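You operate a simulated robot arm through the tools that you are given. There is no shell and no other tool.

Carry out the task below with a simulated robot arm. There is one attempt and no reset: what you move stays moved.

Task
Slide both clamps up to the sea pan and run their thumbscrews tight.
Fine: the hob's knobs end at off.

The check looks at the end state, three seconds after you hand in, the way a careful person would. Anything else that was tipped, shoved, dropped, spilled or broken makes it a failure.

Robot
A 6-joint arm with a fingered hand, fixed in place. Base frame: the origin is on the floor under the middle of its stand, x ahead of it, y to its left, z up. Lengths are in mm, angles in degrees, forces in N, time in s.
With the tool pointing down near the work surface it reaches from about 240 to 560 mm from the base axis. Its first joint turns from -166.0 to 166.0 degrees. Payload 3.1 kg.
The tool frame sits at the grasp point between the pads (the TCP): z along the fingers, y along the line on which they close. The tips reach 22 mm beyond it. The gripper opens to 132 mm; its body begins 60 mm behind the TCP. The gripper is a hand of 4 fingers: y runs from the thumb to the fingers, the wrist lies at [0, 0, -218] in the tool frame, and closing takes about 1.5 s.
Orientation is that of the tool frame in the base frame, as a unit quaternion [x, y, z, w]. With the fingers straight down and closing along the base's y, the tool's x points along the base's -x, its y along +y and its z along -z.

Tools
- The arm moves only by the tool play_rows. Its argument "plan" is a list of rows, each a list of 6 numbers: the turn, a rotation vector about the base's x, y, z in degrees, then the shift along the base's x, y, z in mm. In form: [[rx, ry, rz, dx, dy, dz], ...]. A call has 1 to 20 rows; each row is the pose to reach, as a shift and turn from the pose commanded when the call began. "jaw" is the gripper command, from -1 (fully open) to 1 (shut), values between in proportion, set as the call begins (left out, the last holds). Rows are played at 5 a second. More than 50 mm and 8.6 degrees between two rows, or a gripper value outside its range, and nothing of the call is played. Where a pose cannot be reached the arm comes as near as it can. A force on the tool above 40 N (or 10 N above the force at the start of the call, whichever is more), or a blocked arm, ends the call early, and 0.2 s more pass. The fingers move at their own pace (about 153 mm/s each) and stop on an object; they squeeze with about 28 N. The grip force told is the motor's: it shows also when the fingers shut on nothing. Time passes only in rows, and 0.2 s behind the last, so rows that repeat a pose let the fingers close. It gives the time, the measured TCP pose, the force on the tool (base axes), the opening and the grip force at its end, in the units of the frame above (readings bear some noise), with the torque about the TCP (base axes, N m) and any sound that the robot's microphone picked up.
- Cameras (640 x 400 px; columns grow to the right, rows downward): "scene" is fixed at [398.9, 501.1, 1689.5]; the picture's right is [-0.27, 0.96, 0.00], its down [0.81, 0.22, -0.54] and it looks along [-0.52, -0.15, -0.84] (base axes); focal length 312 px, centre (320, 200). "wrist" rides on the gripper at [53, -53, -84] in the tool frame; the picture's right is [0.71, 0.71, 0.00], its down [-0.53, 0.53, -0.67] and it looks along [-0.47, 0.47, 0.74] (tool axes); focal length 247 px, centre (320, 200). There is no depth. A picture from a camera that has moved, and an enlarged one, comes with that camera's place and axes in the base frame and with its lens.
- camera(camera): a new picture of that camera. No time passes.
- slide_trunk(by): moves the trunk up (or, below 0, down) by that many mm; the arm rides with it, the base frame stays. It gives what a move gives, with no picture.
- move_fingers(finger1, finger2, finger3, thumb_bend): sets how far each is bent, from 0 (flat) to 100 (curled in); at 30 the hand is open as for a grip, at 70 the pads meet at the TCP. One left out holds its place. A second passes; each finger stops where it meets its share of the squeeze, and holds until it gets a number again. A gripper value or a shape takes the hand back. It gives what a move gives, with no picture; readings hold the bend of each and the force on the fingers (four entries, about 0 where the hand has none), thumb and palm.
- preshape(shape): the hand has 4 fingers and takes this shape, open, in about a second: jaw (thumb against the fingers, like two jaws); tri (thumb and two fingers); tip (a fingertip pinch); poke (one finger out to press); point (the index stretched); flat (the hand flat); cup (the hand cupped); fist (a fist). The gripper value then closes the fingers along that shape, each until it touches; the sizes above hold for jaw. It gives what a move gives, with no picture.
- close_up(camera, box): a new picture of the part [left, top, right, bottom] of that camera's present view, enlarged. No time passes.
- job_done(): hands the job in; it is judged then, once.

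Nothing tells you positions but the pictures and the camera data. Unless the task says otherwise, let go and move clear before handing in.

The tools are called after "Call:" as a command line: name --pt "numbers of a row" for each row, then --argument value for the rest, lists and objects as JSON in quotes. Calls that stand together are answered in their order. play_rows: Moves the arm, as the interface text tells. Its arguments: {"type":"object","properties":{"plan":{"type":"array"},"jaw":{"type":"number"}},"required":["plan"]} The other tools are called the same way: slide_trunk (by) moves the trunk up or down; preshape (shape) gives the hand a shape; move_fingers (finger1, finger2, finger3, thumb_bend) moves the fingers one by one; camera (camera) takes a picture; close_up (camera, box) takes an enlarged picture of a part of a camera's view; job_done () hands the job in.

At the start:

```text
t: 0.0
tool_pos: [132.7, 308.6, 1380.2]
ee_rot: [0.0, 1.0, -0.001, 0.0]
contact_force: [0.2, -0.3, -0.4]
torque: [0.01, 0.0, 0.04]
gripper_width: 131.8
finger_force: 0.0
shape: jaw
bend: [30.0, 30.0, 30.0, 30.0]
finger forces: [0.0, 0.0, 0.0, 0.1, 0.0, 0.0]
trunk travel left (down, up): [-325.0, 61.0]
```

scene: 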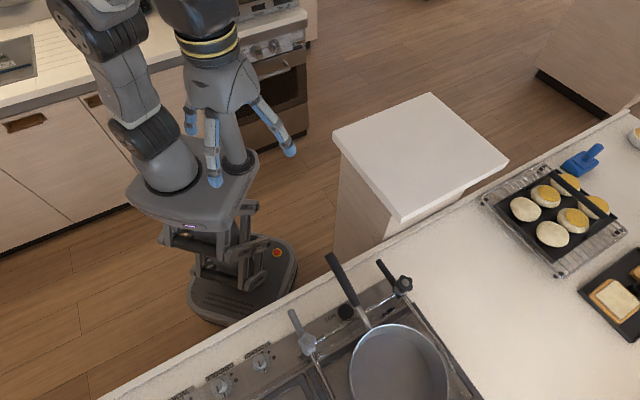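
wrist: 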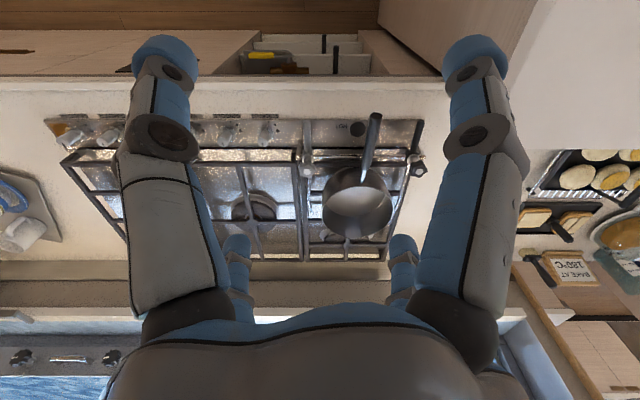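

I see a gas hob with a pan held between two clamp-like parts on rails (sea pan holders), left and right of the pan, with the robot standing away from it. I'll look closer before moving anything.

Call:
close_up --camera "scene" --box '[260, 240, 500, 400]'

Call:
close_up --camera "wrist" --box '[280, 100, 440, 200]'

Call:
close_up --camera "wrist" --box '[40, 80, 440, 280]'

Call:
close_up --camera "scene" --box '[160, 280, 340, 400]'

```text
2.50 times, centred on (380, 320) of scene
camera zoom: at [398.9, 501.1, 1689.5], right [-0.27, 0.96, 0.0], down [0.81, 0.22, -0.54], along [-0.52, -0.15, -0.84], focal length 780 px, centre (170, -100)
```

zoom: 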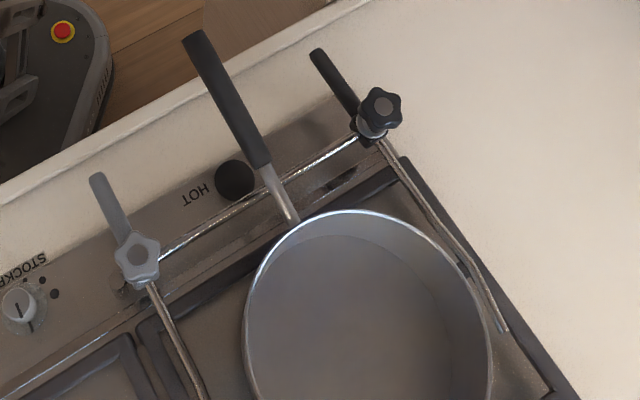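

```text
4.00 times, centred on (360, 150) of wrist
camera zoom: at [81.9, 256.1, 1465.1], right [-0.71, 0.71, 0.0], down [0.53, 0.53, 0.67], along [0.47, 0.47, -0.74], focal length 988 px, centre (160, 400)
```

zoom: 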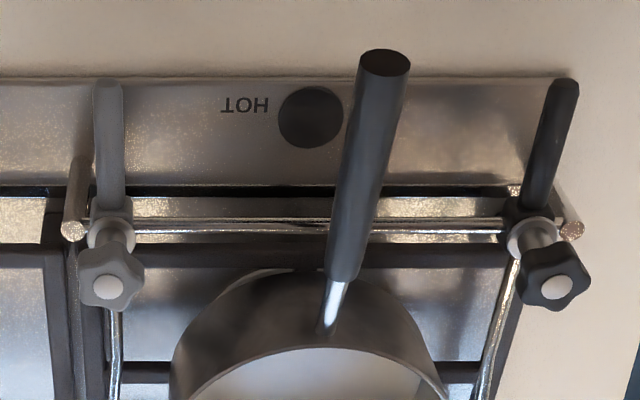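

```text
1.60 times, centred on (240, 180) of wrist
camera zoom: at [81.9, 256.1, 1465.1], right [-0.71, 0.71, 0.0], down [0.53, 0.53, 0.67], along [0.47, 0.47, -0.74], focal length 395 px, centre (448, 232)
```

zoom: 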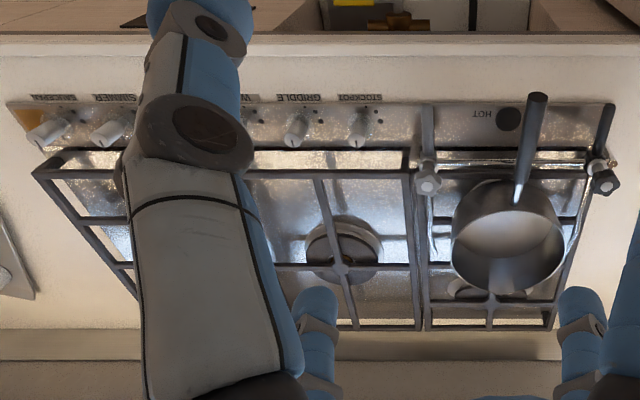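

```text
3.33 times, centred on (250, 340) of scene
camera zoom: at [398.9, 501.1, 1689.5], right [-0.27, 0.96, 0.0], down [0.81, 0.22, -0.54], along [-0.52, -0.15, -0.84], focal length 1040 px, centre (553, -267)
```

zoom: 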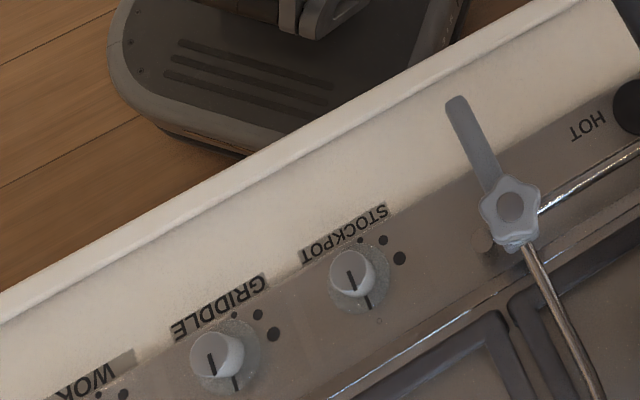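

I located the HOT lamp at about (208, 507, 916), the grey knob at about (313, 447, 1046) and the black knob at about (147, 613, 1042). The hob front runs along (-0.71, 0.71). I need finer views of the pan, clamps and rail, so next come more close-ups.

Call:
close_up --camera "wrist" --box '[290, 140, 440, 280]'

Call:
close_up --camera "wrist" --box '[385, 110, 445, 190]'

Call:
close_up --camera "wrist" --box '[280, 110, 340, 190]'

Call:
close_up --camera "scene" --box '[280, 300, 340, 380]'

Call:
close_up --camera "scene" --box '[370, 250, 430, 330]'

```text
2.86 times, centred on (365, 210) of wrist
camera zoom: at [81.9, 256.1, 1465.1], right [-0.71, 0.71, 0.0], down [0.53, 0.53, 0.67], along [0.47, 0.47, -0.74], focal length 706 px, centre (191, 171)
```

zoom: 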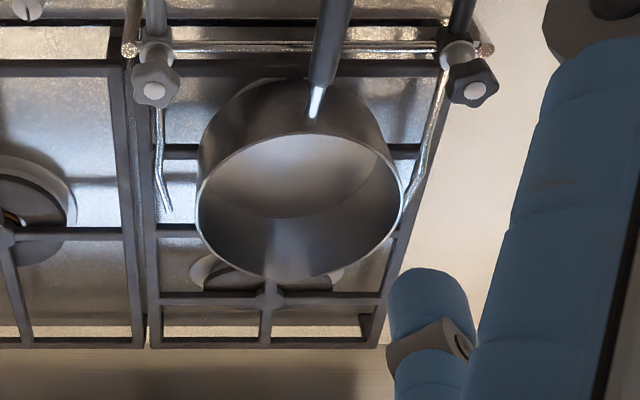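

```text
5.00 times, centred on (415, 150) of wrist
camera zoom: at [81.9, 256.1, 1465.1], right [-0.71, 0.71, 0.0], down [0.53, 0.53, 0.67], along [0.47, 0.47, -0.74], focal length 1235 px, centre (-155, 450)
```

zoom: 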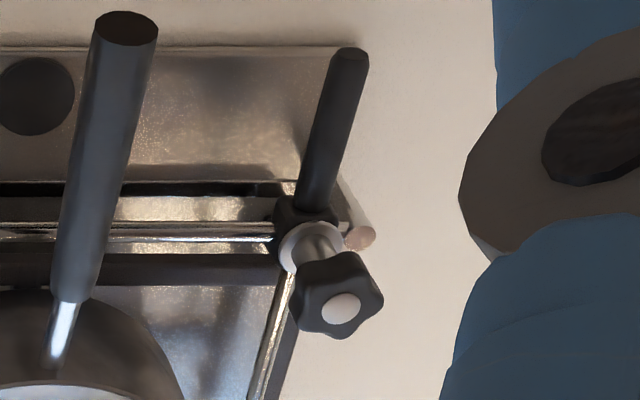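

```text
5.00 times, centred on (310, 150) of wrist
camera zoom: at [81.9, 256.1, 1465.1], right [-0.71, 0.71, 0.0], down [0.53, 0.53, 0.67], along [0.47, 0.47, -0.74], focal length 1235 px, centre (370, 450)
```

zoom: 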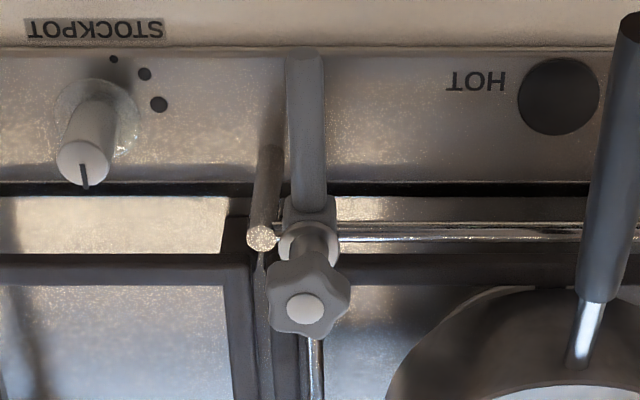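

```text
5.00 times, centred on (310, 340) of scene
camera zoom: at [398.9, 501.1, 1689.5], right [-0.27, 0.96, 0.0], down [0.81, 0.22, -0.54], along [-0.52, -0.15, -0.84], focal length 1561 px, centre (370, -500)
```

zoom: 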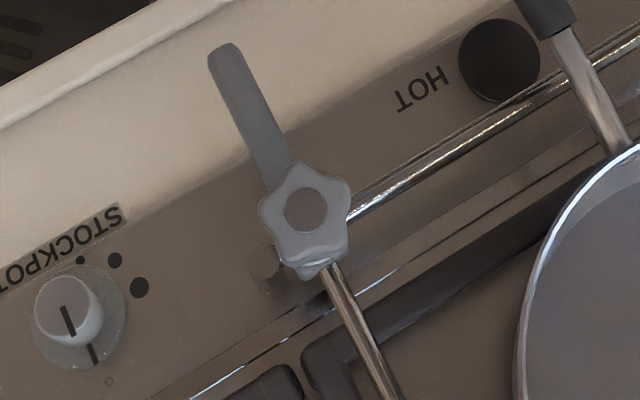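

```text
5.00 times, centred on (400, 290) of scene
camera zoom: at [398.9, 501.1, 1689.5], right [-0.27, 0.96, 0.0], down [0.81, 0.22, -0.54], along [-0.52, -0.15, -0.84], focal length 1561 px, centre (-80, -250)
```

zoom: 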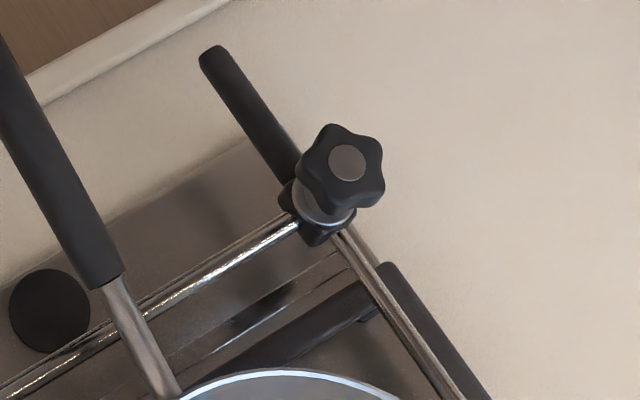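

The clamps ride on a front rail with upright star knobs; each has a handle facing me and a rod running back beside the pan. Pan rim centre is about u≈218, w≈678, z≈1024 in rail-aligned coordinates. I'll look at the hand and the hob knobs before moving.

Call:
close_up --camera "scene" --box '[40, 0, 340, 200]'

Call:
close_up --camera "wrist" --box '[40, 105, 140, 165]'

Call:
close_up --camera "wrist" --box '[180, 105, 300, 165]'

```text
2.00 times, centred on (190, 100) of scene
camera zoom: at [398.9, 501.1, 1689.5], right [-0.27, 0.96, 0.0], down [0.81, 0.22, -0.54], along [-0.52, -0.15, -0.84], focal length 624 px, centre (580, 400)
```

zoom: 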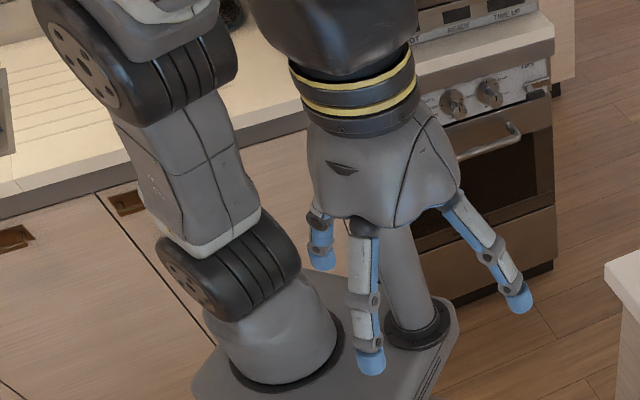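

```text
6.40 times, centred on (90, 135) of wrist
camera zoom: at [81.9, 256.1, 1465.1], right [-0.71, 0.71, 0.0], down [0.53, 0.53, 0.67], along [0.47, 0.47, -0.74], focal length 1581 px, centre (1792, 616)
```

zoom: 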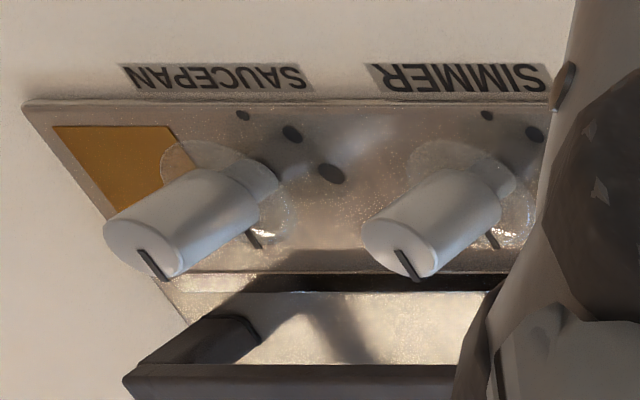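

```text
5.33 times, centred on (240, 135) of wrist
camera zoom: at [81.9, 256.1, 1465.1], right [-0.71, 0.71, 0.0], down [0.53, 0.53, 0.67], along [0.47, 0.47, -0.74], focal length 1317 px, centre (747, 547)
```

zoom: 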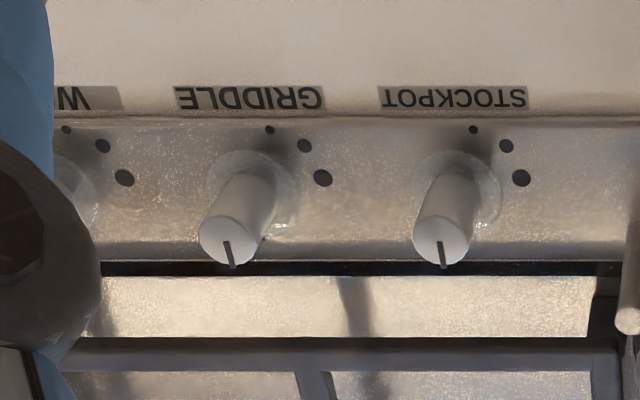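

All five burner knobs point at off and stay untouched. The hand's four digits sit in a cross around the tool axis, which suits gripping a star knob from above. I'll move high over the grey clamp to test reach and get a nearer look.

Call:
play_rows --pt "0 0 0 36 28 0" --pt "0 0 0 72 55 0" --pt "0 0 0 108 83 0" --pt "0 0 0 144 110 0" --pt "0 0 0 180 138 0" --pt "0 0 0 180 138 -40" --pt "0 0 0 180 138 -80" --pt "0 0 0 180 138 -120"

Call:
camera --camera "wrist"

Call:
camera --camera "scene"

```text
t: 1.8
tool_pos: [278.5, 397.9, 1258.3]
ee_rot: [0.0, 1.0, 0.0, -0.001]
contact_force: [-0.2, 0.2, 0.4]
torque: [0.02, -0.04, 0.03]
gripper_width: 131.8
finger_force: 0.0
shape: jaw
bend: [30.0, 30.0, 30.0, 30.0]
finger forces: [0.0, 0.0, 0.0, 0.0, 0.0, 0.0]
out of reach, approached as far as the arm can: row 1, 2, 3, 4, 5, 6, 7, 8
trunk travel left (down, up): [-325.0, 61.0]
```

```text
taken
camera wrist: at [227.7, 345.0, 1342.7], right [-0.71, 0.71, 0.0], down [0.53, 0.53, 0.67], along [0.47, 0.47, -0.74], focal length 247 px, centre (320, 200)
```

wrist: 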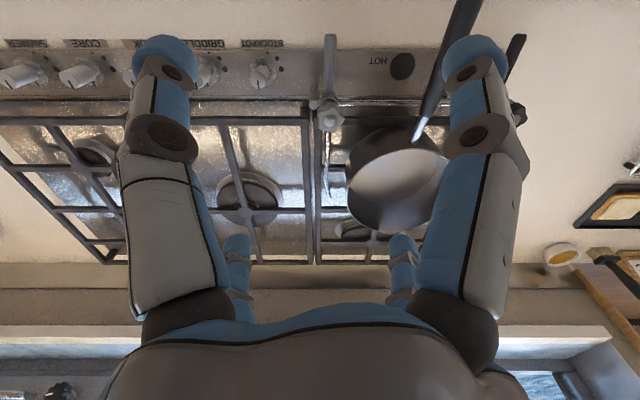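

```text
taken
```

scene: 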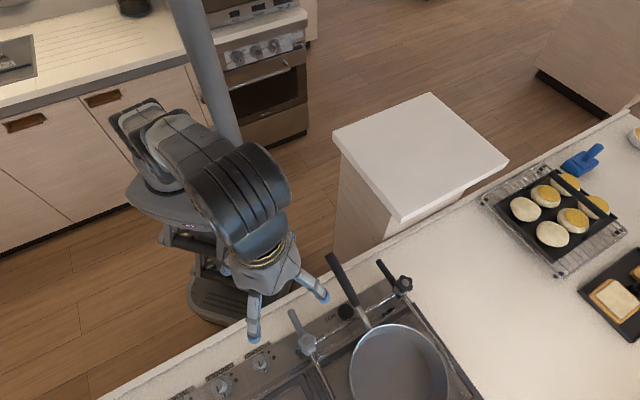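

The arm is reach-limited at this height (r≈486), and reach should grow lower down. I'll go lower over the grey side, still well above the knob and pan handle tops (~1052), and read how far it gets.

Call:
play_rows --pt "0 0 0 0 0 -40" --pt "0 0 0 0 0 -80" --pt "0 0 0 0 0 -110" --pt "0 0 0 0 0 -110"

```text
t: 2.8
tool_pos: [279.1, 398.9, 1147.4]
ee_rot: [0.001, 1.0, 0.0, 0.0]
contact_force: [-0.2, -0.6, 1.0]
torque: [-0.04, -0.01, -0.02]
gripper_width: 132.1
finger_force: 0.1
shape: jaw
bend: [30.0, 30.0, 30.0, 30.0]
finger forces: [0.0, 0.1, 0.0, 0.0, 0.0, 0.1]
trunk travel left (down, up): [-325.0, 61.0]
```

The commanded pose follows the reached one, and at z≈1147 there is reach to spare. Next I'll move out over the grey knob.

Call:
play_rows --pt "0 0 0 17 24 0" --pt "0 0 0 34 48 0" --pt "0 0 0 34 48 0"

Call:
camera --camera "wrist"

```text
t: 3.6
tool_pos: [306.2, 435.6, 1147.9]
ee_rot: [0.0, 1.0, 0.0, 0.0]
contact_force: [1.0, 0.2, 1.3]
torque: [0.0, -0.02, 0.02]
gripper_width: 132.2
finger_force: 0.1
shape: jaw
bend: [30.0, 30.0, 30.0, 30.0]
finger forces: [0.0, 0.0, 0.0, 0.0, 0.0, 0.0]
out of reach, approached as far as the arm can: row 2, 3
trunk travel left (down, up): [-325.0, 61.0]
```

```text
taken
camera wrist: at [255.8, 384.2, 1232.4], right [-0.71, 0.71, 0.0], down [0.53, 0.53, 0.67], along [0.47, 0.47, -0.74], focal length 247 px, centre (320, 200)
```

wrist: 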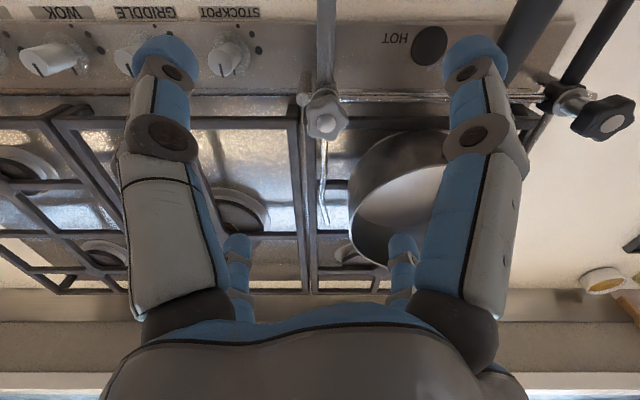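

At z≈1148 the reach ends at r≈532, and fitting the two limits puts the shoulder near z≈1206 with about 556 mm of reach. The grey knob is just reachable straight down; the black one (r≈630) will need the hand tilted outward. I'll raise the trunk and take close-ups for a better fix on both.

Call:
close_up --camera "wrist" --box '[270, 40, 390, 240]'

Call:
close_up --camera "wrist" --box '[520, 40, 640, 160]'

Call:
slide_trunk --by 60

```text
2.00 times, centred on (330, 140) of wrist
camera zoom: at [255.8, 384.2, 1232.4], right [-0.71, 0.71, 0.0], down [0.53, 0.53, 0.67], along [0.47, 0.47, -0.74], focal length 494 px, centre (300, 320)
```

zoom: 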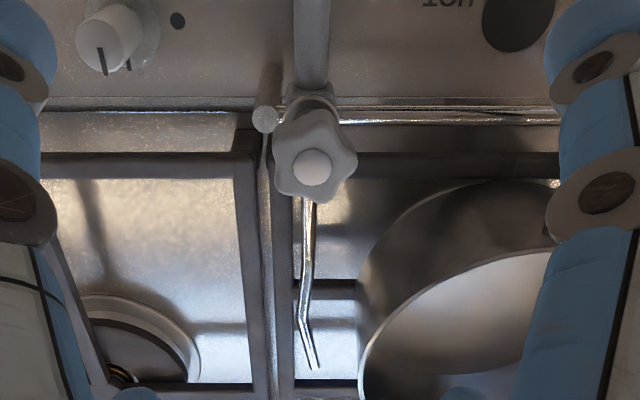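

```text
3.33 times, centred on (580, 100) of wrist
camera zoom: at [255.8, 384.2, 1232.4], right [-0.71, 0.71, 0.0], down [0.53, 0.53, 0.67], along [0.47, 0.47, -0.74], focal length 823 px, centre (-547, 533)
```

zoom: 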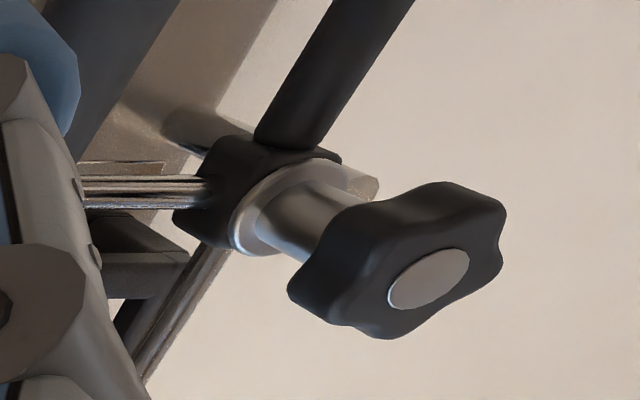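

```text
t: 4.6
tool_pos: [307.2, 437.4, 1208.0]
ee_rot: [0.0, 1.0, 0.0, 0.0]
contact_force: [0.0, 0.1, -0.6]
torque: [0.0, 0.01, 0.01]
gripper_width: 132.0
finger_force: 0.1
shape: jaw
bend: [30.0, 30.0, 30.0, 30.0]
finger forces: [0.1, 0.0, 0.1, 0.0, 0.0, 0.1]
trunk travel left (down, up): [-385.0, 1.0]
```

The trunk is up and both knob axes agree with the rail at about w≈540: grey cap near u≈95, z≈1043, star about 34 mm across, washer around z≈986. I'll half close the hand in the air to see how the digits move.

Call:
play_rows --pt "0 0 0 0 0 0" --pt "0 0 0 0 0 0" --pt "0 0 0 0 0 0" --jaw 0.1

Call:
camera --camera "wrist"

Call:
close_up --camera "scene" --box '[200, 200, 400, 400]'

```text
t: 5.4
tool_pos: [307.1, 437.9, 1207.8]
ee_rot: [0.0, 1.0, 0.0, 0.0]
contact_force: [0.2, 0.3, -0.1]
torque: [-0.01, 0.01, 0.02]
gripper_width: 59.7
finger_force: 0.1
shape: jaw
bend: [38.0, 38.0, 38.0, 70.0]
finger forces: [0.0, 0.1, 0.0, 0.0, 0.0, 0.0]
trunk travel left (down, up): [-385.0, 1.0]
```

```text
taken
camera wrist: at [256.3, 385.0, 1291.7], right [-0.71, 0.71, 0.0], down [0.53, 0.53, 0.67], along [0.47, 0.47, -0.74], focal length 247 px, centre (320, 200)
```

wrist: 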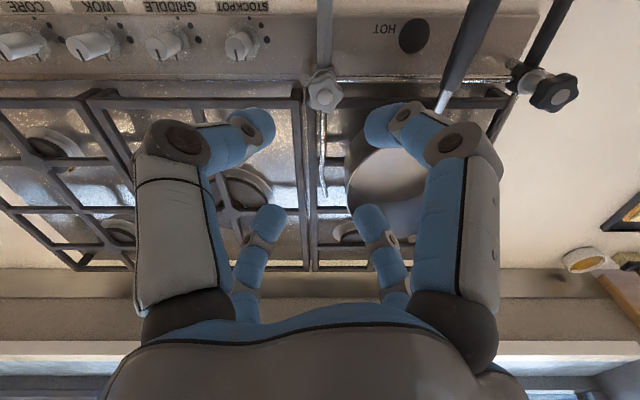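

```text
2.00 times, centred on (300, 300) of scene
camera zoom: at [398.9, 501.1, 1689.5], right [-0.27, 0.96, 0.0], down [0.81, 0.22, -0.54], along [-0.52, -0.15, -0.84], focal length 624 px, centre (360, 0)
```

zoom: 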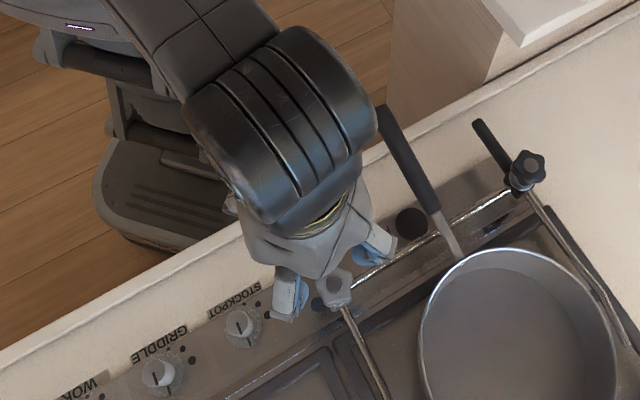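

All four digits close evenly toward the axis, like a chuck, and 60 mm of opening clears the 34 mm star. I'll come down to just above the grey knob, centre on it, and check with the camera.

Call:
play_rows --pt "0 0 0 0 0 -40" --pt "0 0 0 0 0 -80" --pt "0 0 0 3 5 -115" --pt "0 0 0 6.5 10 -115" --pt "0 0 0 6.5 10 -115"

Call:
camera --camera "wrist"

Call:
close_up --camera "scene" --box '[250, 280, 370, 400]'

```text
t: 6.6
tool_pos: [314.5, 447.2, 1092.0]
ee_rot: [-0.001, 1.0, 0.0, 0.0]
contact_force: [-0.5, -0.1, 0.1]
torque: [-0.02, 0.04, 0.0]
gripper_width: 59.5
finger_force: 0.1
shape: jaw
bend: [38.0, 38.0, 38.0, 70.0]
finger forces: [0.1, 0.0, 0.0, 0.1, 0.0, 0.0]
trunk travel left (down, up): [-385.0, 1.0]
```

```text
taken
camera wrist: at [262.7, 394.9, 1176.9], right [-0.71, 0.71, 0.0], down [0.53, 0.53, 0.67], along [0.47, 0.47, -0.74], focal length 247 px, centre (320, 200)
```

wrist: 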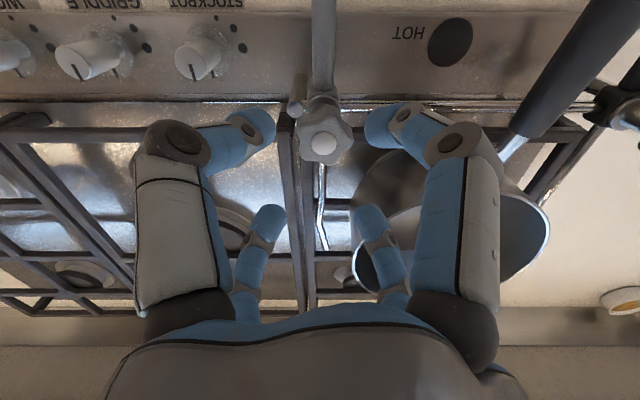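

```text
3.33 times, centred on (310, 340) of scene
camera zoom: at [398.9, 501.1, 1689.5], right [-0.27, 0.96, 0.0], down [0.81, 0.22, -0.54], along [-0.52, -0.15, -0.84], focal length 1040 px, centre (353, -267)
```

zoom: 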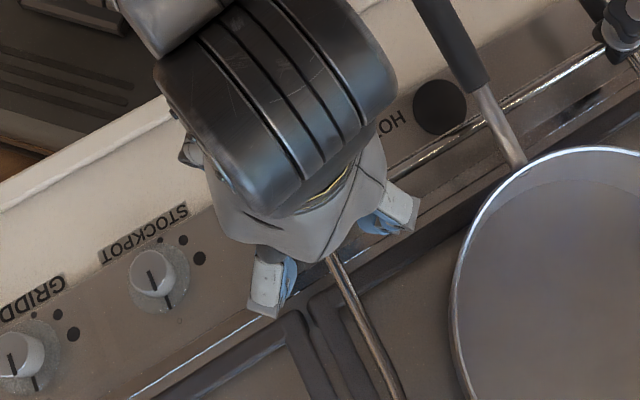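

The knob cap sits within 1 mm of the tool axis. I'll lower the open digits around the star to z≈1035.

Call:
play_rows --pt "0 0 0 0 1 -15" --pt "0 0 0 0 1 -30" --pt "0 0 0 0 1 -45" --pt "0 0 0 0 1 -57" --pt "0 0 0 0 1 -57"

Call:
camera --camera "wrist"

```text
t: 7.8
tool_pos: [314.2, 447.2, 1035.7]
ee_rot: [0.0, 1.0, 0.0, 0.0]
contact_force: [-0.4, 0.4, -0.3]
torque: [0.0, 0.02, 0.01]
gripper_width: 59.8
finger_force: 0.0
shape: jaw
bend: [38.0, 38.0, 38.0, 70.0]
finger forces: [0.1, 0.1, 0.0, 0.0, 0.0, 0.1]
trunk travel left (down, up): [-385.0, 1.0]
```

```text
taken
camera wrist: at [262.8, 395.8, 1119.8], right [-0.71, 0.71, 0.0], down [0.53, 0.53, 0.67], along [0.47, 0.47, -0.74], focal length 247 px, centre (320, 200)
```

wrist: 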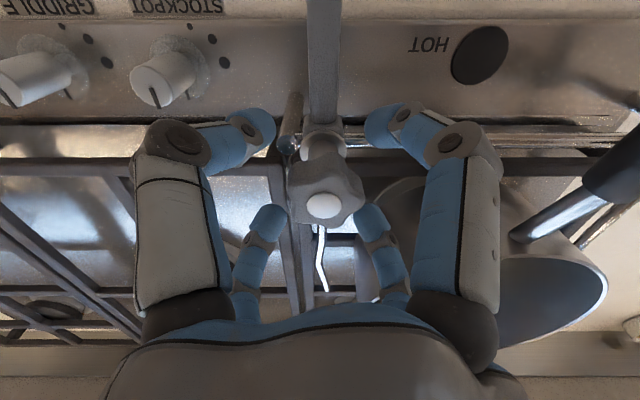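

The digits surround the knob, but their tips sit near z≈1015, under the star, so closing here would pinch the stem. I'll rise 12 mm so the tip pads meet the lobes, then close.

Call:
play_rows --pt "0 0 0 0 0.5 12" --pt "0 0 0 0 0.5 12"

Call:
play_rows --pt "0 0 0 0 0 0" --pt "0 0 0 0 0 0" --pt "0 0 0 0 0 0" --pt "0 0 0 0 0 0" --pt "0 0 0 0 0 0" --jaw 0.6

Call:
camera --camera "wrist"

```text
t: 8.4
tool_pos: [314.7, 449.4, 1047.6]
ee_rot: [0.0, 1.0, 0.0, 0.0]
contact_force: [0.7, 0.4, 0.0]
torque: [0.0, -0.01, 0.02]
gripper_width: 59.8
finger_force: 0.0
shape: jaw
bend: [38.0, 38.0, 38.0, 70.0]
finger forces: [0.0, 0.0, 0.1, 0.0, 0.1, 0.0]
trunk travel left (down, up): [-385.0, 1.0]
```

```text
t: 9.6
tool_pos: [314.0, 449.2, 1046.7]
ee_rot: [0.0, 1.0, 0.0, 0.001]
contact_force: [-1.9, -0.6, -4.7]
torque: [-0.02, 0.04, 0.01]
gripper_width: 29.1
finger_force: 27.7
shape: jaw
bend: [78.0, 78.0, 78.0, 70.0]
finger forces: [25.3, 25.2, 24.8, 0.0, 25.4, 0.0]
trunk travel left (down, up): [-385.0, 1.0]
```

```text
taken
camera wrist: at [263.0, 397.1, 1131.4], right [-0.71, 0.71, 0.0], down [0.53, 0.53, 0.67], along [0.47, 0.47, -0.74], focal length 247 px, centre (320, 200)
```

wrist: 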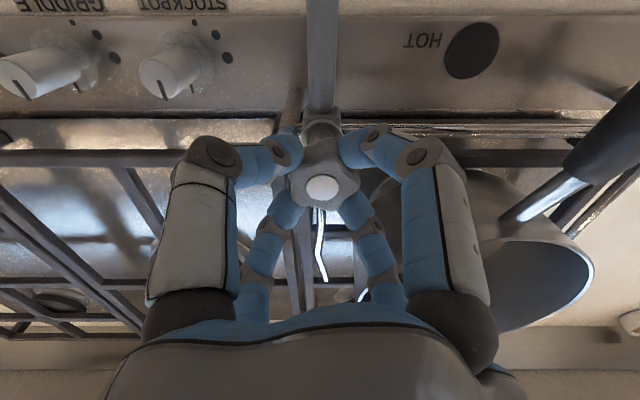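

The star is held firmly by all four digits (29 mm, ~25 N each). The grey rod lies at z≈983 with its kink at w≈680, about 33 mm short of the pan wall, so I'll slide the clamp gently along the rail toward the pan and watch the force.

Call:
play_rows --pt "0 0 0 -1.4 1.4 0" --pt "0 0 0 -2.8 2.8 0" --pt "0 0 0 -4.2 4.2 0" --pt "0 0 0 -5.7 5.7 0" --pt "0 0 0 -7.1 7.1 0" --pt "0 0 0 -7.1 7.1 0"

Call:
camera --camera "wrist"

Call:
close_up --camera "scene" --box '[260, 280, 460, 400]'

```text
t: 11.0
tool_pos: [306.4, 456.6, 1048.7]
ee_rot: [0.0, 1.0, 0.001, 0.0]
contact_force: [-0.1, -0.9, -5.8]
torque: [-0.02, 0.02, 0.01]
gripper_width: 29.2
finger_force: 28.2
shape: jaw
bend: [78.0, 78.0, 78.0, 70.0]
finger forces: [25.1, 25.3, 24.7, 0.0, 25.6, 0.1]
trunk travel left (down, up): [-385.0, 1.0]
```

```text
taken
camera wrist: at [255.9, 404.1, 1131.4], right [-0.71, 0.71, 0.0], down [0.53, 0.53, 0.67], along [0.47, 0.47, -0.74], focal length 247 px, centre (320, 200)
```

wrist: 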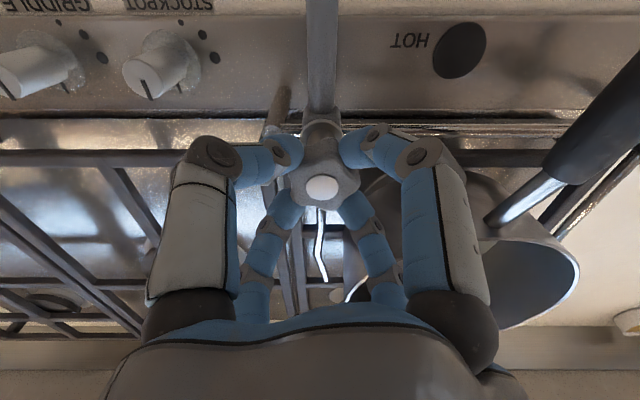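

```text
3.20 times, centred on (360, 340) of scene
camera zoom: at [398.9, 501.1, 1689.5], right [-0.27, 0.96, 0.0], down [0.81, 0.22, -0.54], along [-0.52, -0.15, -0.84], focal length 999 px, centre (192, -248)
```

zoom: 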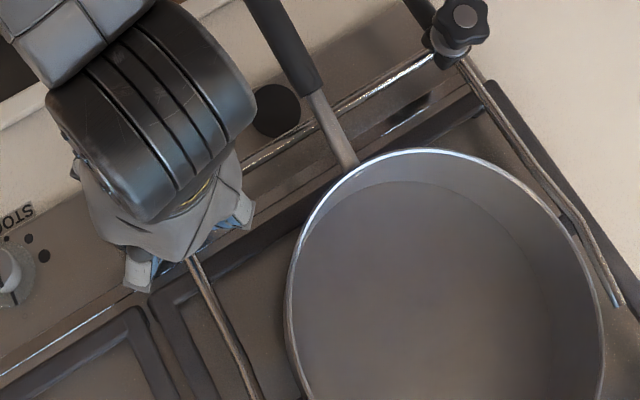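

The clamp glides along the rail with the hand at under 1 N. I'll continue in steps.

Call:
play_rows --pt "0 0 0 -1.4 1.4 0" --pt "0 0 0 -2.8 2.8 0" --pt "0 0 0 -4.2 4.2 0" --pt "0 0 0 -5.7 5.7 0" --pt "0 0 0 -7.1 7.1 0" --pt "0 0 0 -8.5 8.5 0" --pt "0 0 0 -8.5 8.5 0"

Call:
camera --camera "wrist"

Call:
close_up --camera "scene" --box '[260, 280, 460, 400]'

```text
t: 12.6
tool_pos: [298.7, 465.7, 1047.4]
ee_rot: [0.0, 1.0, 0.0, 0.0]
contact_force: [-0.1, -1.4, -5.8]
torque: [-0.05, 0.01, 0.03]
gripper_width: 29.2
finger_force: 27.8
shape: jaw
bend: [78.0, 78.0, 78.0, 70.0]
finger forces: [25.1, 25.3, 24.8, 0.0, 25.6, 0.0]
trunk travel left (down, up): [-385.0, 1.0]
```

```text
taken
camera wrist: at [247.6, 412.4, 1131.4], right [-0.71, 0.71, 0.0], down [0.53, 0.53, 0.67], along [0.47, 0.47, -0.74], focal length 247 px, centre (320, 200)
```

wrist: 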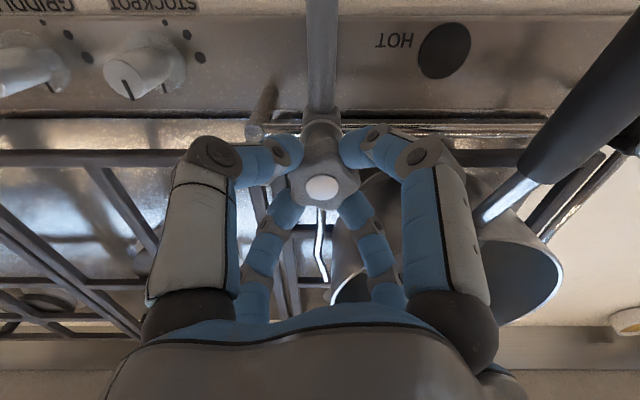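

```text
3.20 times, centred on (360, 340) of scene
camera zoom: at [398.9, 501.1, 1689.5], right [-0.27, 0.96, 0.0], down [0.81, 0.22, -0.54], along [-0.52, -0.15, -0.84], focal length 999 px, centre (192, -248)
```

zoom: 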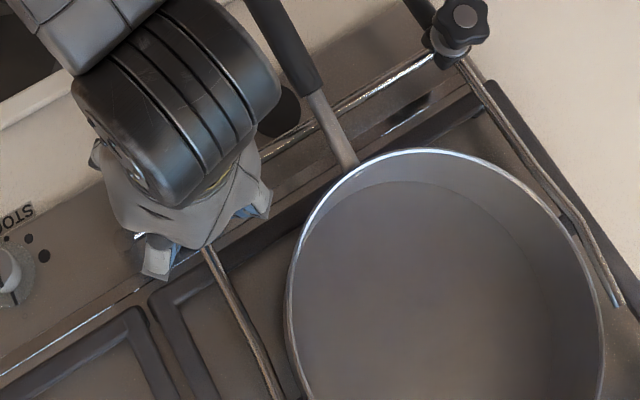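

About 22 mm travelled; the rod now looks close to the pan wall. I'll zoom in on the gap.

Call:
close_up --camera "wrist" --box '[290, 190, 390, 310]'

Call:
close_up --camera "scene" --box '[310, 340, 370, 400]'

```text
3.33 times, centred on (340, 250) of wrist
camera zoom: at [247.6, 412.4, 1131.4], right [-0.71, 0.71, 0.0], down [0.53, 0.53, 0.67], along [0.47, 0.47, -0.74], focal length 823 px, centre (253, 33)
```

zoom: 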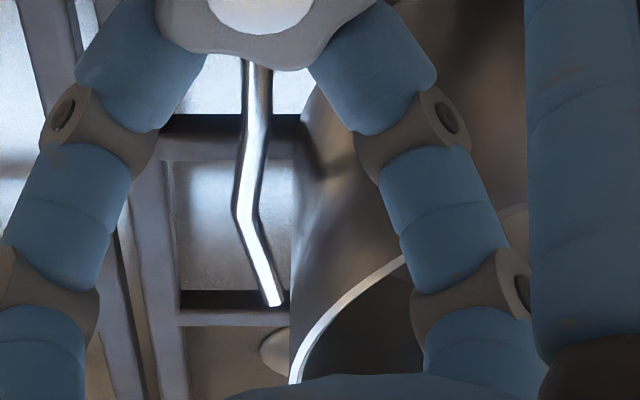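

```text
6.67 times, centred on (340, 370) of scene
camera zoom: at [398.9, 501.1, 1689.5], right [-0.27, 0.96, 0.0], down [0.81, 0.22, -0.54], along [-0.52, -0.15, -0.84], focal length 2081 px, centre (187, -933)
```

zoom: 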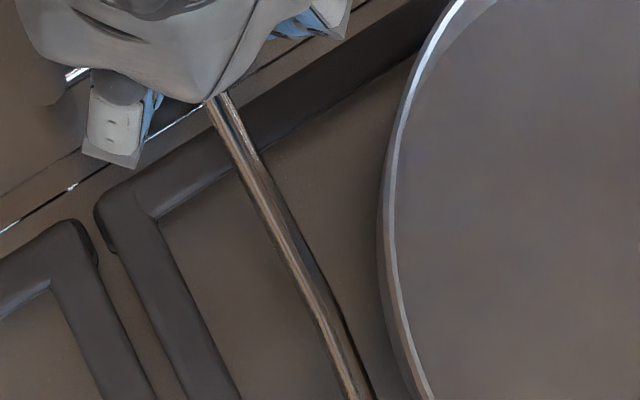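

By my geometry about 11 mm of gap remains between the grey rod and the pan wall. I'll go 7 mm more, then look again.

Call:
play_rows --pt "0 0 0 -1.4 1.4 0" --pt "0 0 0 -2.8 2.8 0" --pt "0 0 0 -4.2 4.2 0" --pt "0 0 0 -5 5 0" --pt "0 0 0 -5 5 0"

Call:
close_up --camera "wrist" --box '[290, 190, 390, 310]'

Call:
close_up --camera "scene" --box '[310, 340, 370, 400]'

```text
t: 13.8
tool_pos: [293.4, 470.7, 1048.1]
ee_rot: [0.0, 1.0, 0.0, 0.0]
contact_force: [2.8, -2.7, -5.3]
torque: [-0.05, -0.06, 0.03]
gripper_width: 29.4
finger_force: 27.9
shape: jaw
bend: [78.0, 78.0, 78.0, 70.0]
finger forces: [25.1, 25.3, 25.5, 0.0, 26.2, 0.0]
trunk travel left (down, up): [-385.0, 1.0]
```

```text
3.33 times, centred on (340, 250) of wrist
camera zoom: at [242.7, 417.4, 1131.5], right [-0.71, 0.71, 0.0], down [0.53, 0.53, 0.67], along [0.47, 0.47, -0.74], focal length 823 px, centre (253, 33)
```

zoom: 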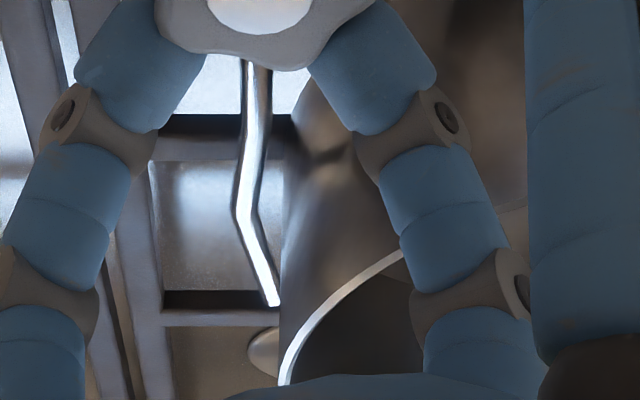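

```text
6.67 times, centred on (340, 370) of scene
camera zoom: at [398.9, 501.1, 1689.5], right [-0.27, 0.96, 0.0], down [0.81, 0.22, -0.54], along [-0.52, -0.15, -0.84], focal length 2081 px, centre (187, -933)
```

zoom: 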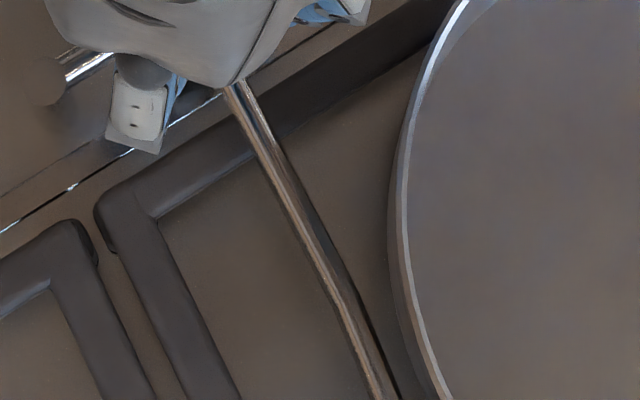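

The force along the rail rose to about 4 N and the pan's rim seems to have shifted slightly, so contact has been made. I'll compare with the same view as before to measure it.

Call:
close_up --camera "scene" --box '[260, 280, 460, 400]'

Call:
camera --camera "wrist"

```text
3.20 times, centred on (360, 340) of scene
camera zoom: at [398.9, 501.1, 1689.5], right [-0.27, 0.96, 0.0], down [0.81, 0.22, -0.54], along [-0.52, -0.15, -0.84], focal length 999 px, centre (192, -248)
```

zoom: 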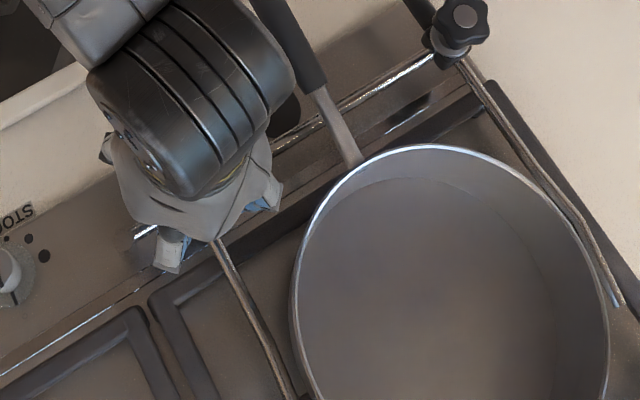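

```text
taken
camera wrist: at [242.7, 417.4, 1131.5], right [-0.71, 0.71, 0.0], down [0.53, 0.53, 0.67], along [0.47, 0.47, -0.74], focal length 247 px, centre (320, 200)
```

wrist: 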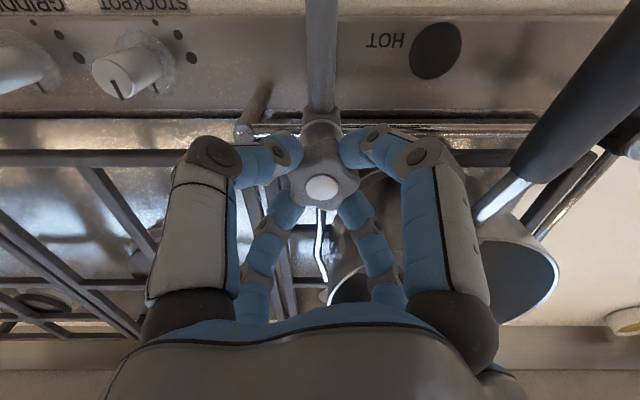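

The pan slid about 3.5 mm with the rod in contact, which is small, and the clamp is now snug against it. Holding here, I'll start turning the screw clockwise seen from above and watch the torque.

Call:
play_rows --pt "0 0 -8 0 0 0" --pt "0 0 -16 0 0 0" --pt "0 0 -24 0 0 0" --pt "0 0 -32 0 0 0" --pt "0 0 -40 0 0 0" --pt "0 0 -40 0 0 0"

Call:
camera --camera "wrist"

```text
t: 15.2
tool_pos: [293.4, 470.7, 1048.0]
ee_rot: [0.343, 0.939, -0.001, -0.001]
contact_force: [-1.4, -2.4, -8.8]
torque: [-0.07, 0.02, 0.0]
gripper_width: 29.3
finger_force: 27.9
shape: jaw
bend: [78.0, 78.0, 78.0, 70.0]
finger forces: [25.6, 25.1, 24.9, 0.1, 26.0, 0.0]
trunk travel left (down, up): [-385.0, 1.0]
```

```text
taken
camera wrist: at [220.4, 464.0, 1131.6], right [-0.09, 1.0, 0.0], down [0.74, 0.06, 0.67], along [0.67, 0.06, -0.74], focal length 247 px, centre (320, 200)
```

wrist: 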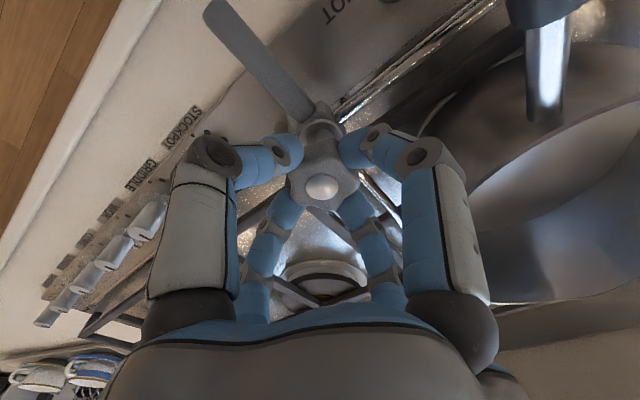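

The star turns with the hand, nearly free, and the growing downward pull shows the screw descending, so clockwise is tightening. I'll continue the turn.

Call:
play_rows --pt "0 0 -8 0 0 0" --pt "0 0 -16 0 0 -0.2" --pt "0 0 -24 0 0 -0.3" --pt "0 0 -32 0 0 -0.4" --pt "0 0 -40 0 0 -0.5" --pt "0 0 -48 0 0 -0.6" --pt "0 0 -56 0 0 -0.7" --pt "0 0 -64 0 0 -0.8" --pt "0 0 -72 0 0 -0.9" --pt "0 0 -80 0 0 -1" --pt "0 0 -80 0 0 -1"

Call:
camera --camera "wrist"

```text
t: 17.6
tool_pos: [292.9, 469.7, 1046.2]
ee_rot: [0.867, 0.499, 0.0, 0.0]
contact_force: [-3.3, -2.2, -0.6]
torque: [0.0, 0.07, 0.01]
gripper_width: 29.3
finger_force: 28.4
shape: jaw
bend: [78.0, 78.0, 78.0, 70.0]
finger forces: [25.4, 26.1, 25.9, 0.0, 26.3, 0.0]
trunk travel left (down, up): [-385.0, 1.0]
```

```text
taken
camera wrist: at [275.7, 543.1, 1131.2], right [0.97, 0.26, 0.0], down [0.19, -0.72, 0.67], along [0.17, -0.65, -0.74], focal length 247 px, centre (320, 200)
```

wrist: 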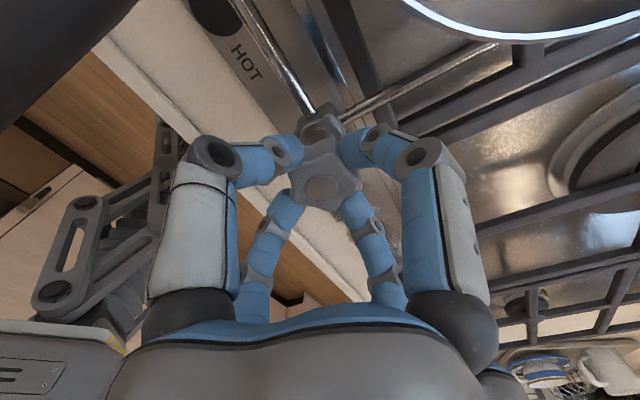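

120° turned so far, torque still near zero, wrist not at its limit. I'll keep turning in the same grip.

Call:
play_rows --pt "0 0 -8 0 0 0" --pt "0 0 -16 0 0 -0.1" --pt "0 0 -24 0 0 -0.2" --pt "0 0 -32 0 0 -0.3" --pt "0 0 -40 0 0 -0.3" --pt "0 0 -48 0 0 -0.4" --pt "0 0 -56 0 0 -0.4" --pt "0 0 -64 0 0 -0.5" --pt "0 0 -72 0 0 -0.5" --pt "0 0 -80 0 0 -0.6" --pt "0 0 -80 0 0 -0.6"

Call:
camera --camera "wrist"

```text
t: 20.0
tool_pos: [294.0, 470.7, 1046.0]
ee_rot: [0.985, -0.174, 0.0, 0.0]
contact_force: [4.0, 7.8, 14.5]
torque: [0.13, -0.09, 0.13]
gripper_width: 29.5
finger_force: 28.2
shape: jaw
bend: [78.0, 78.0, 78.0, 70.0]
finger forces: [28.1, 26.2, 26.1, 0.1, 29.4, 0.0]
trunk travel left (down, up): [-385.0, 1.0]
```

```text
taken
camera wrist: at [364.3, 502.2, 1130.7], right [0.42, -0.91, 0.0], down [-0.68, -0.31, 0.67], along [-0.61, -0.28, -0.75], focal length 247 px, centre (320, 200)
```

wrist: 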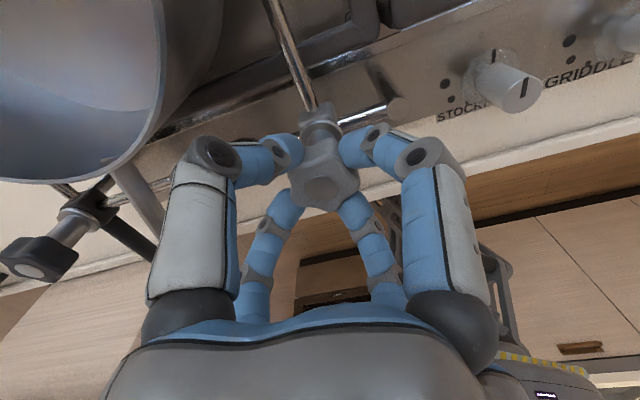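

The vertical force rose to about +14 N with 0.13 N·m resisting, so I've either pressed down too much or the screw is starting to bite. I'll ease up slightly and see what remains.

Call:
play_rows --pt "0 0 0 -0.3 -0.5 0.7" --pt "0 0 0 -0.3 -0.5 0.7"

Call:
close_up --camera "wrist" --box '[250, 80, 400, 230]'

```text
t: 20.6
tool_pos: [294.3, 469.7, 1046.3]
ee_rot: [0.985, -0.173, 0.0, 0.0]
contact_force: [6.9, 10.0, 13.7]
torque: [0.21, -0.14, 0.12]
gripper_width: 29.6
finger_force: 27.4
shape: jaw
bend: [78.0, 78.0, 78.0, 70.0]
finger forces: [28.6, 25.6, 25.7, 0.1, 30.9, 0.0]
trunk travel left (down, up): [-385.0, 1.0]
```

```text
2.67 times, centred on (325, 155) of wrist
camera zoom: at [364.3, 502.3, 1130.6], right [0.42, -0.91, 0.0], down [-0.67, -0.31, 0.67], along [-0.61, -0.28, -0.74], focal length 659 px, centre (307, 320)
```

zoom: 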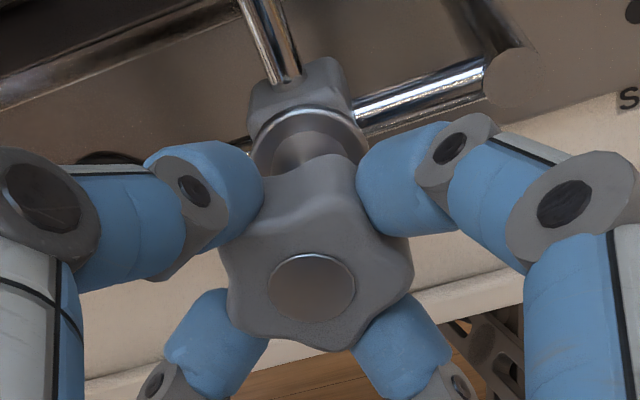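

The side forces look like a small off-centre grip rotating with the hand. I'll re-centre a little, lift a touch and keep turning while watching torque about z.

Call:
play_rows --pt "0 0 0 0.9 1.2 0.8" --pt "0 0 -8 0.9 1.2 0.8" --pt "0 0 -16 0.9 1.2 0.8" --pt "0 0 -24 0.9 1.2 0.8" --pt "0 0 -24 0.9 1.2 0.8"

Call:
close_up --camera "wrist" --box '[250, 80, 400, 230]'

```text
t: 21.3
tool_pos: [301.0, 463.3, 1046.8]
ee_rot: [0.976, -0.219, -0.016, -0.01]
contact_force: [-14.1, 14.4, 1.6]
torque: [0.2, 0.16, 0.65]
gripper_width: 29.3
finger_force: 28.2
shape: jaw
bend: [78.0, 78.0, 77.0, 70.0]
finger forces: [29.8, 27.9, 31.5, 0.1, 26.8, 0.0]
out of reach, approached as far as the arm can: row 2, 3
trunk travel left (down, up): [-385.0, 1.0]
stopped in row 3: the force on the tool passed its limit at 51 N (the readings are from after the stop); the commanded pose is now the measured one
```

```text
2.67 times, centred on (325, 155) of wrist
camera zoom: at [375.2, 488.5, 1129.5], right [0.34, -0.94, -0.03], down [-0.68, -0.27, 0.68], along [-0.65, -0.21, -0.73], focal length 659 px, centre (307, 320)
```

zoom: 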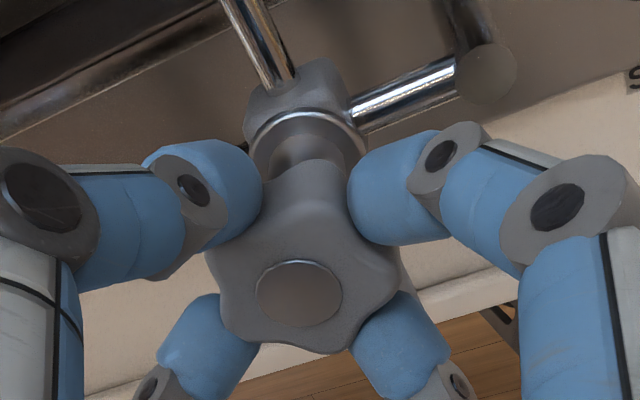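

The wrist hit its turning limit near -205°, and the arm drifted about 9 mm back along the rail before stopping. I'll check where the clamp is now.

Call:
close_up --camera "scene" --box '[260, 280, 460, 400]'

Call:
camera --camera "wrist"

```text
3.20 times, centred on (360, 340) of scene
camera zoom: at [398.9, 501.1, 1689.5], right [-0.27, 0.96, 0.0], down [0.81, 0.22, -0.54], along [-0.52, -0.15, -0.84], focal length 999 px, centre (192, -248)
```

zoom: 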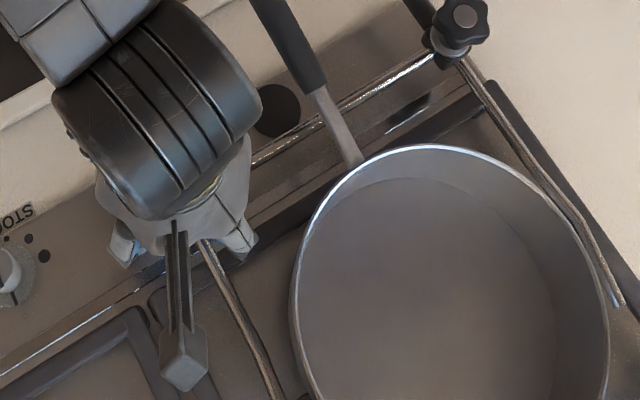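

```text
taken
camera wrist: at [375.2, 488.5, 1129.5], right [0.34, -0.94, -0.03], down [-0.68, -0.27, 0.68], along [-0.65, -0.21, -0.73], focal length 247 px, centre (320, 200)
```

wrist: 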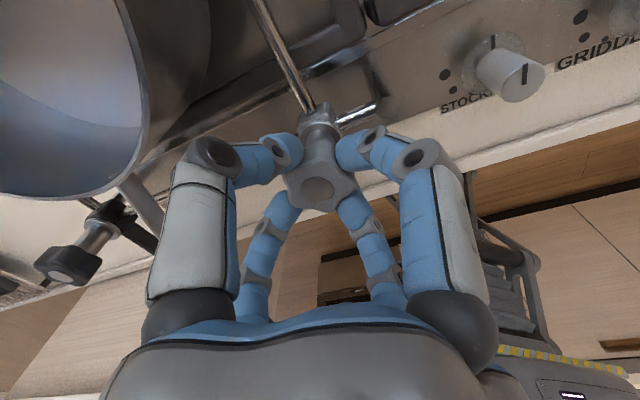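

The clamp slid back about 9 mm while still loose; the pan hasn't moved further. I'll open the hand, lift clear, straighten the small tilt, unwind the wrist, and then regrip with room to turn.

Call:
play_rows --pt "0 0 0 0 0 0" --pt "0 0 0 0 0 0" --pt "0 0 0 0 0 0" --pt "-1.5 -1.5 0 0 0 0" --pt "-1.5 -1.5 0 0 0 15" --pt "-1.5 -1.5 0 0 0 30" --pt "-1.5 -1.5 0 0 0 45" --pt "-1.5 -1.5 0 0 0 45" --jaw 0.1

Call:
camera --camera "wrist"

```text
t: 23.1
tool_pos: [309.6, 455.3, 1092.8]
ee_rot: [0.976, -0.217, -0.001, 0.001]
contact_force: [-0.1, 1.3, -0.3]
torque: [0.0, -0.03, 0.03]
gripper_width: 58.9
finger_force: 0.0
shape: jaw
bend: [39.0, 39.0, 38.0, 70.0]
finger forces: [0.0, 0.0, 0.0, 0.0, 0.1, 0.1]
out of reach, approached as far as the arm can: row 4, 5, 6, 7, 8
trunk travel left (down, up): [-385.0, 1.0]
```

```text
taken
camera wrist: at [383.5, 482.9, 1176.4], right [0.34, -0.94, 0.0], down [-0.7, -0.25, 0.67], along [-0.63, -0.23, -0.74], focal length 247 px, centre (320, 200)
```

wrist: 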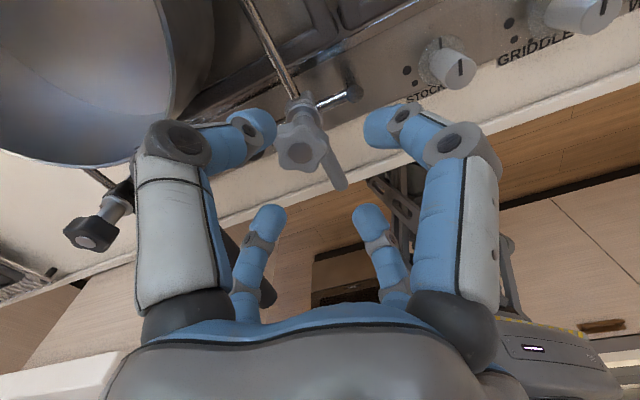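

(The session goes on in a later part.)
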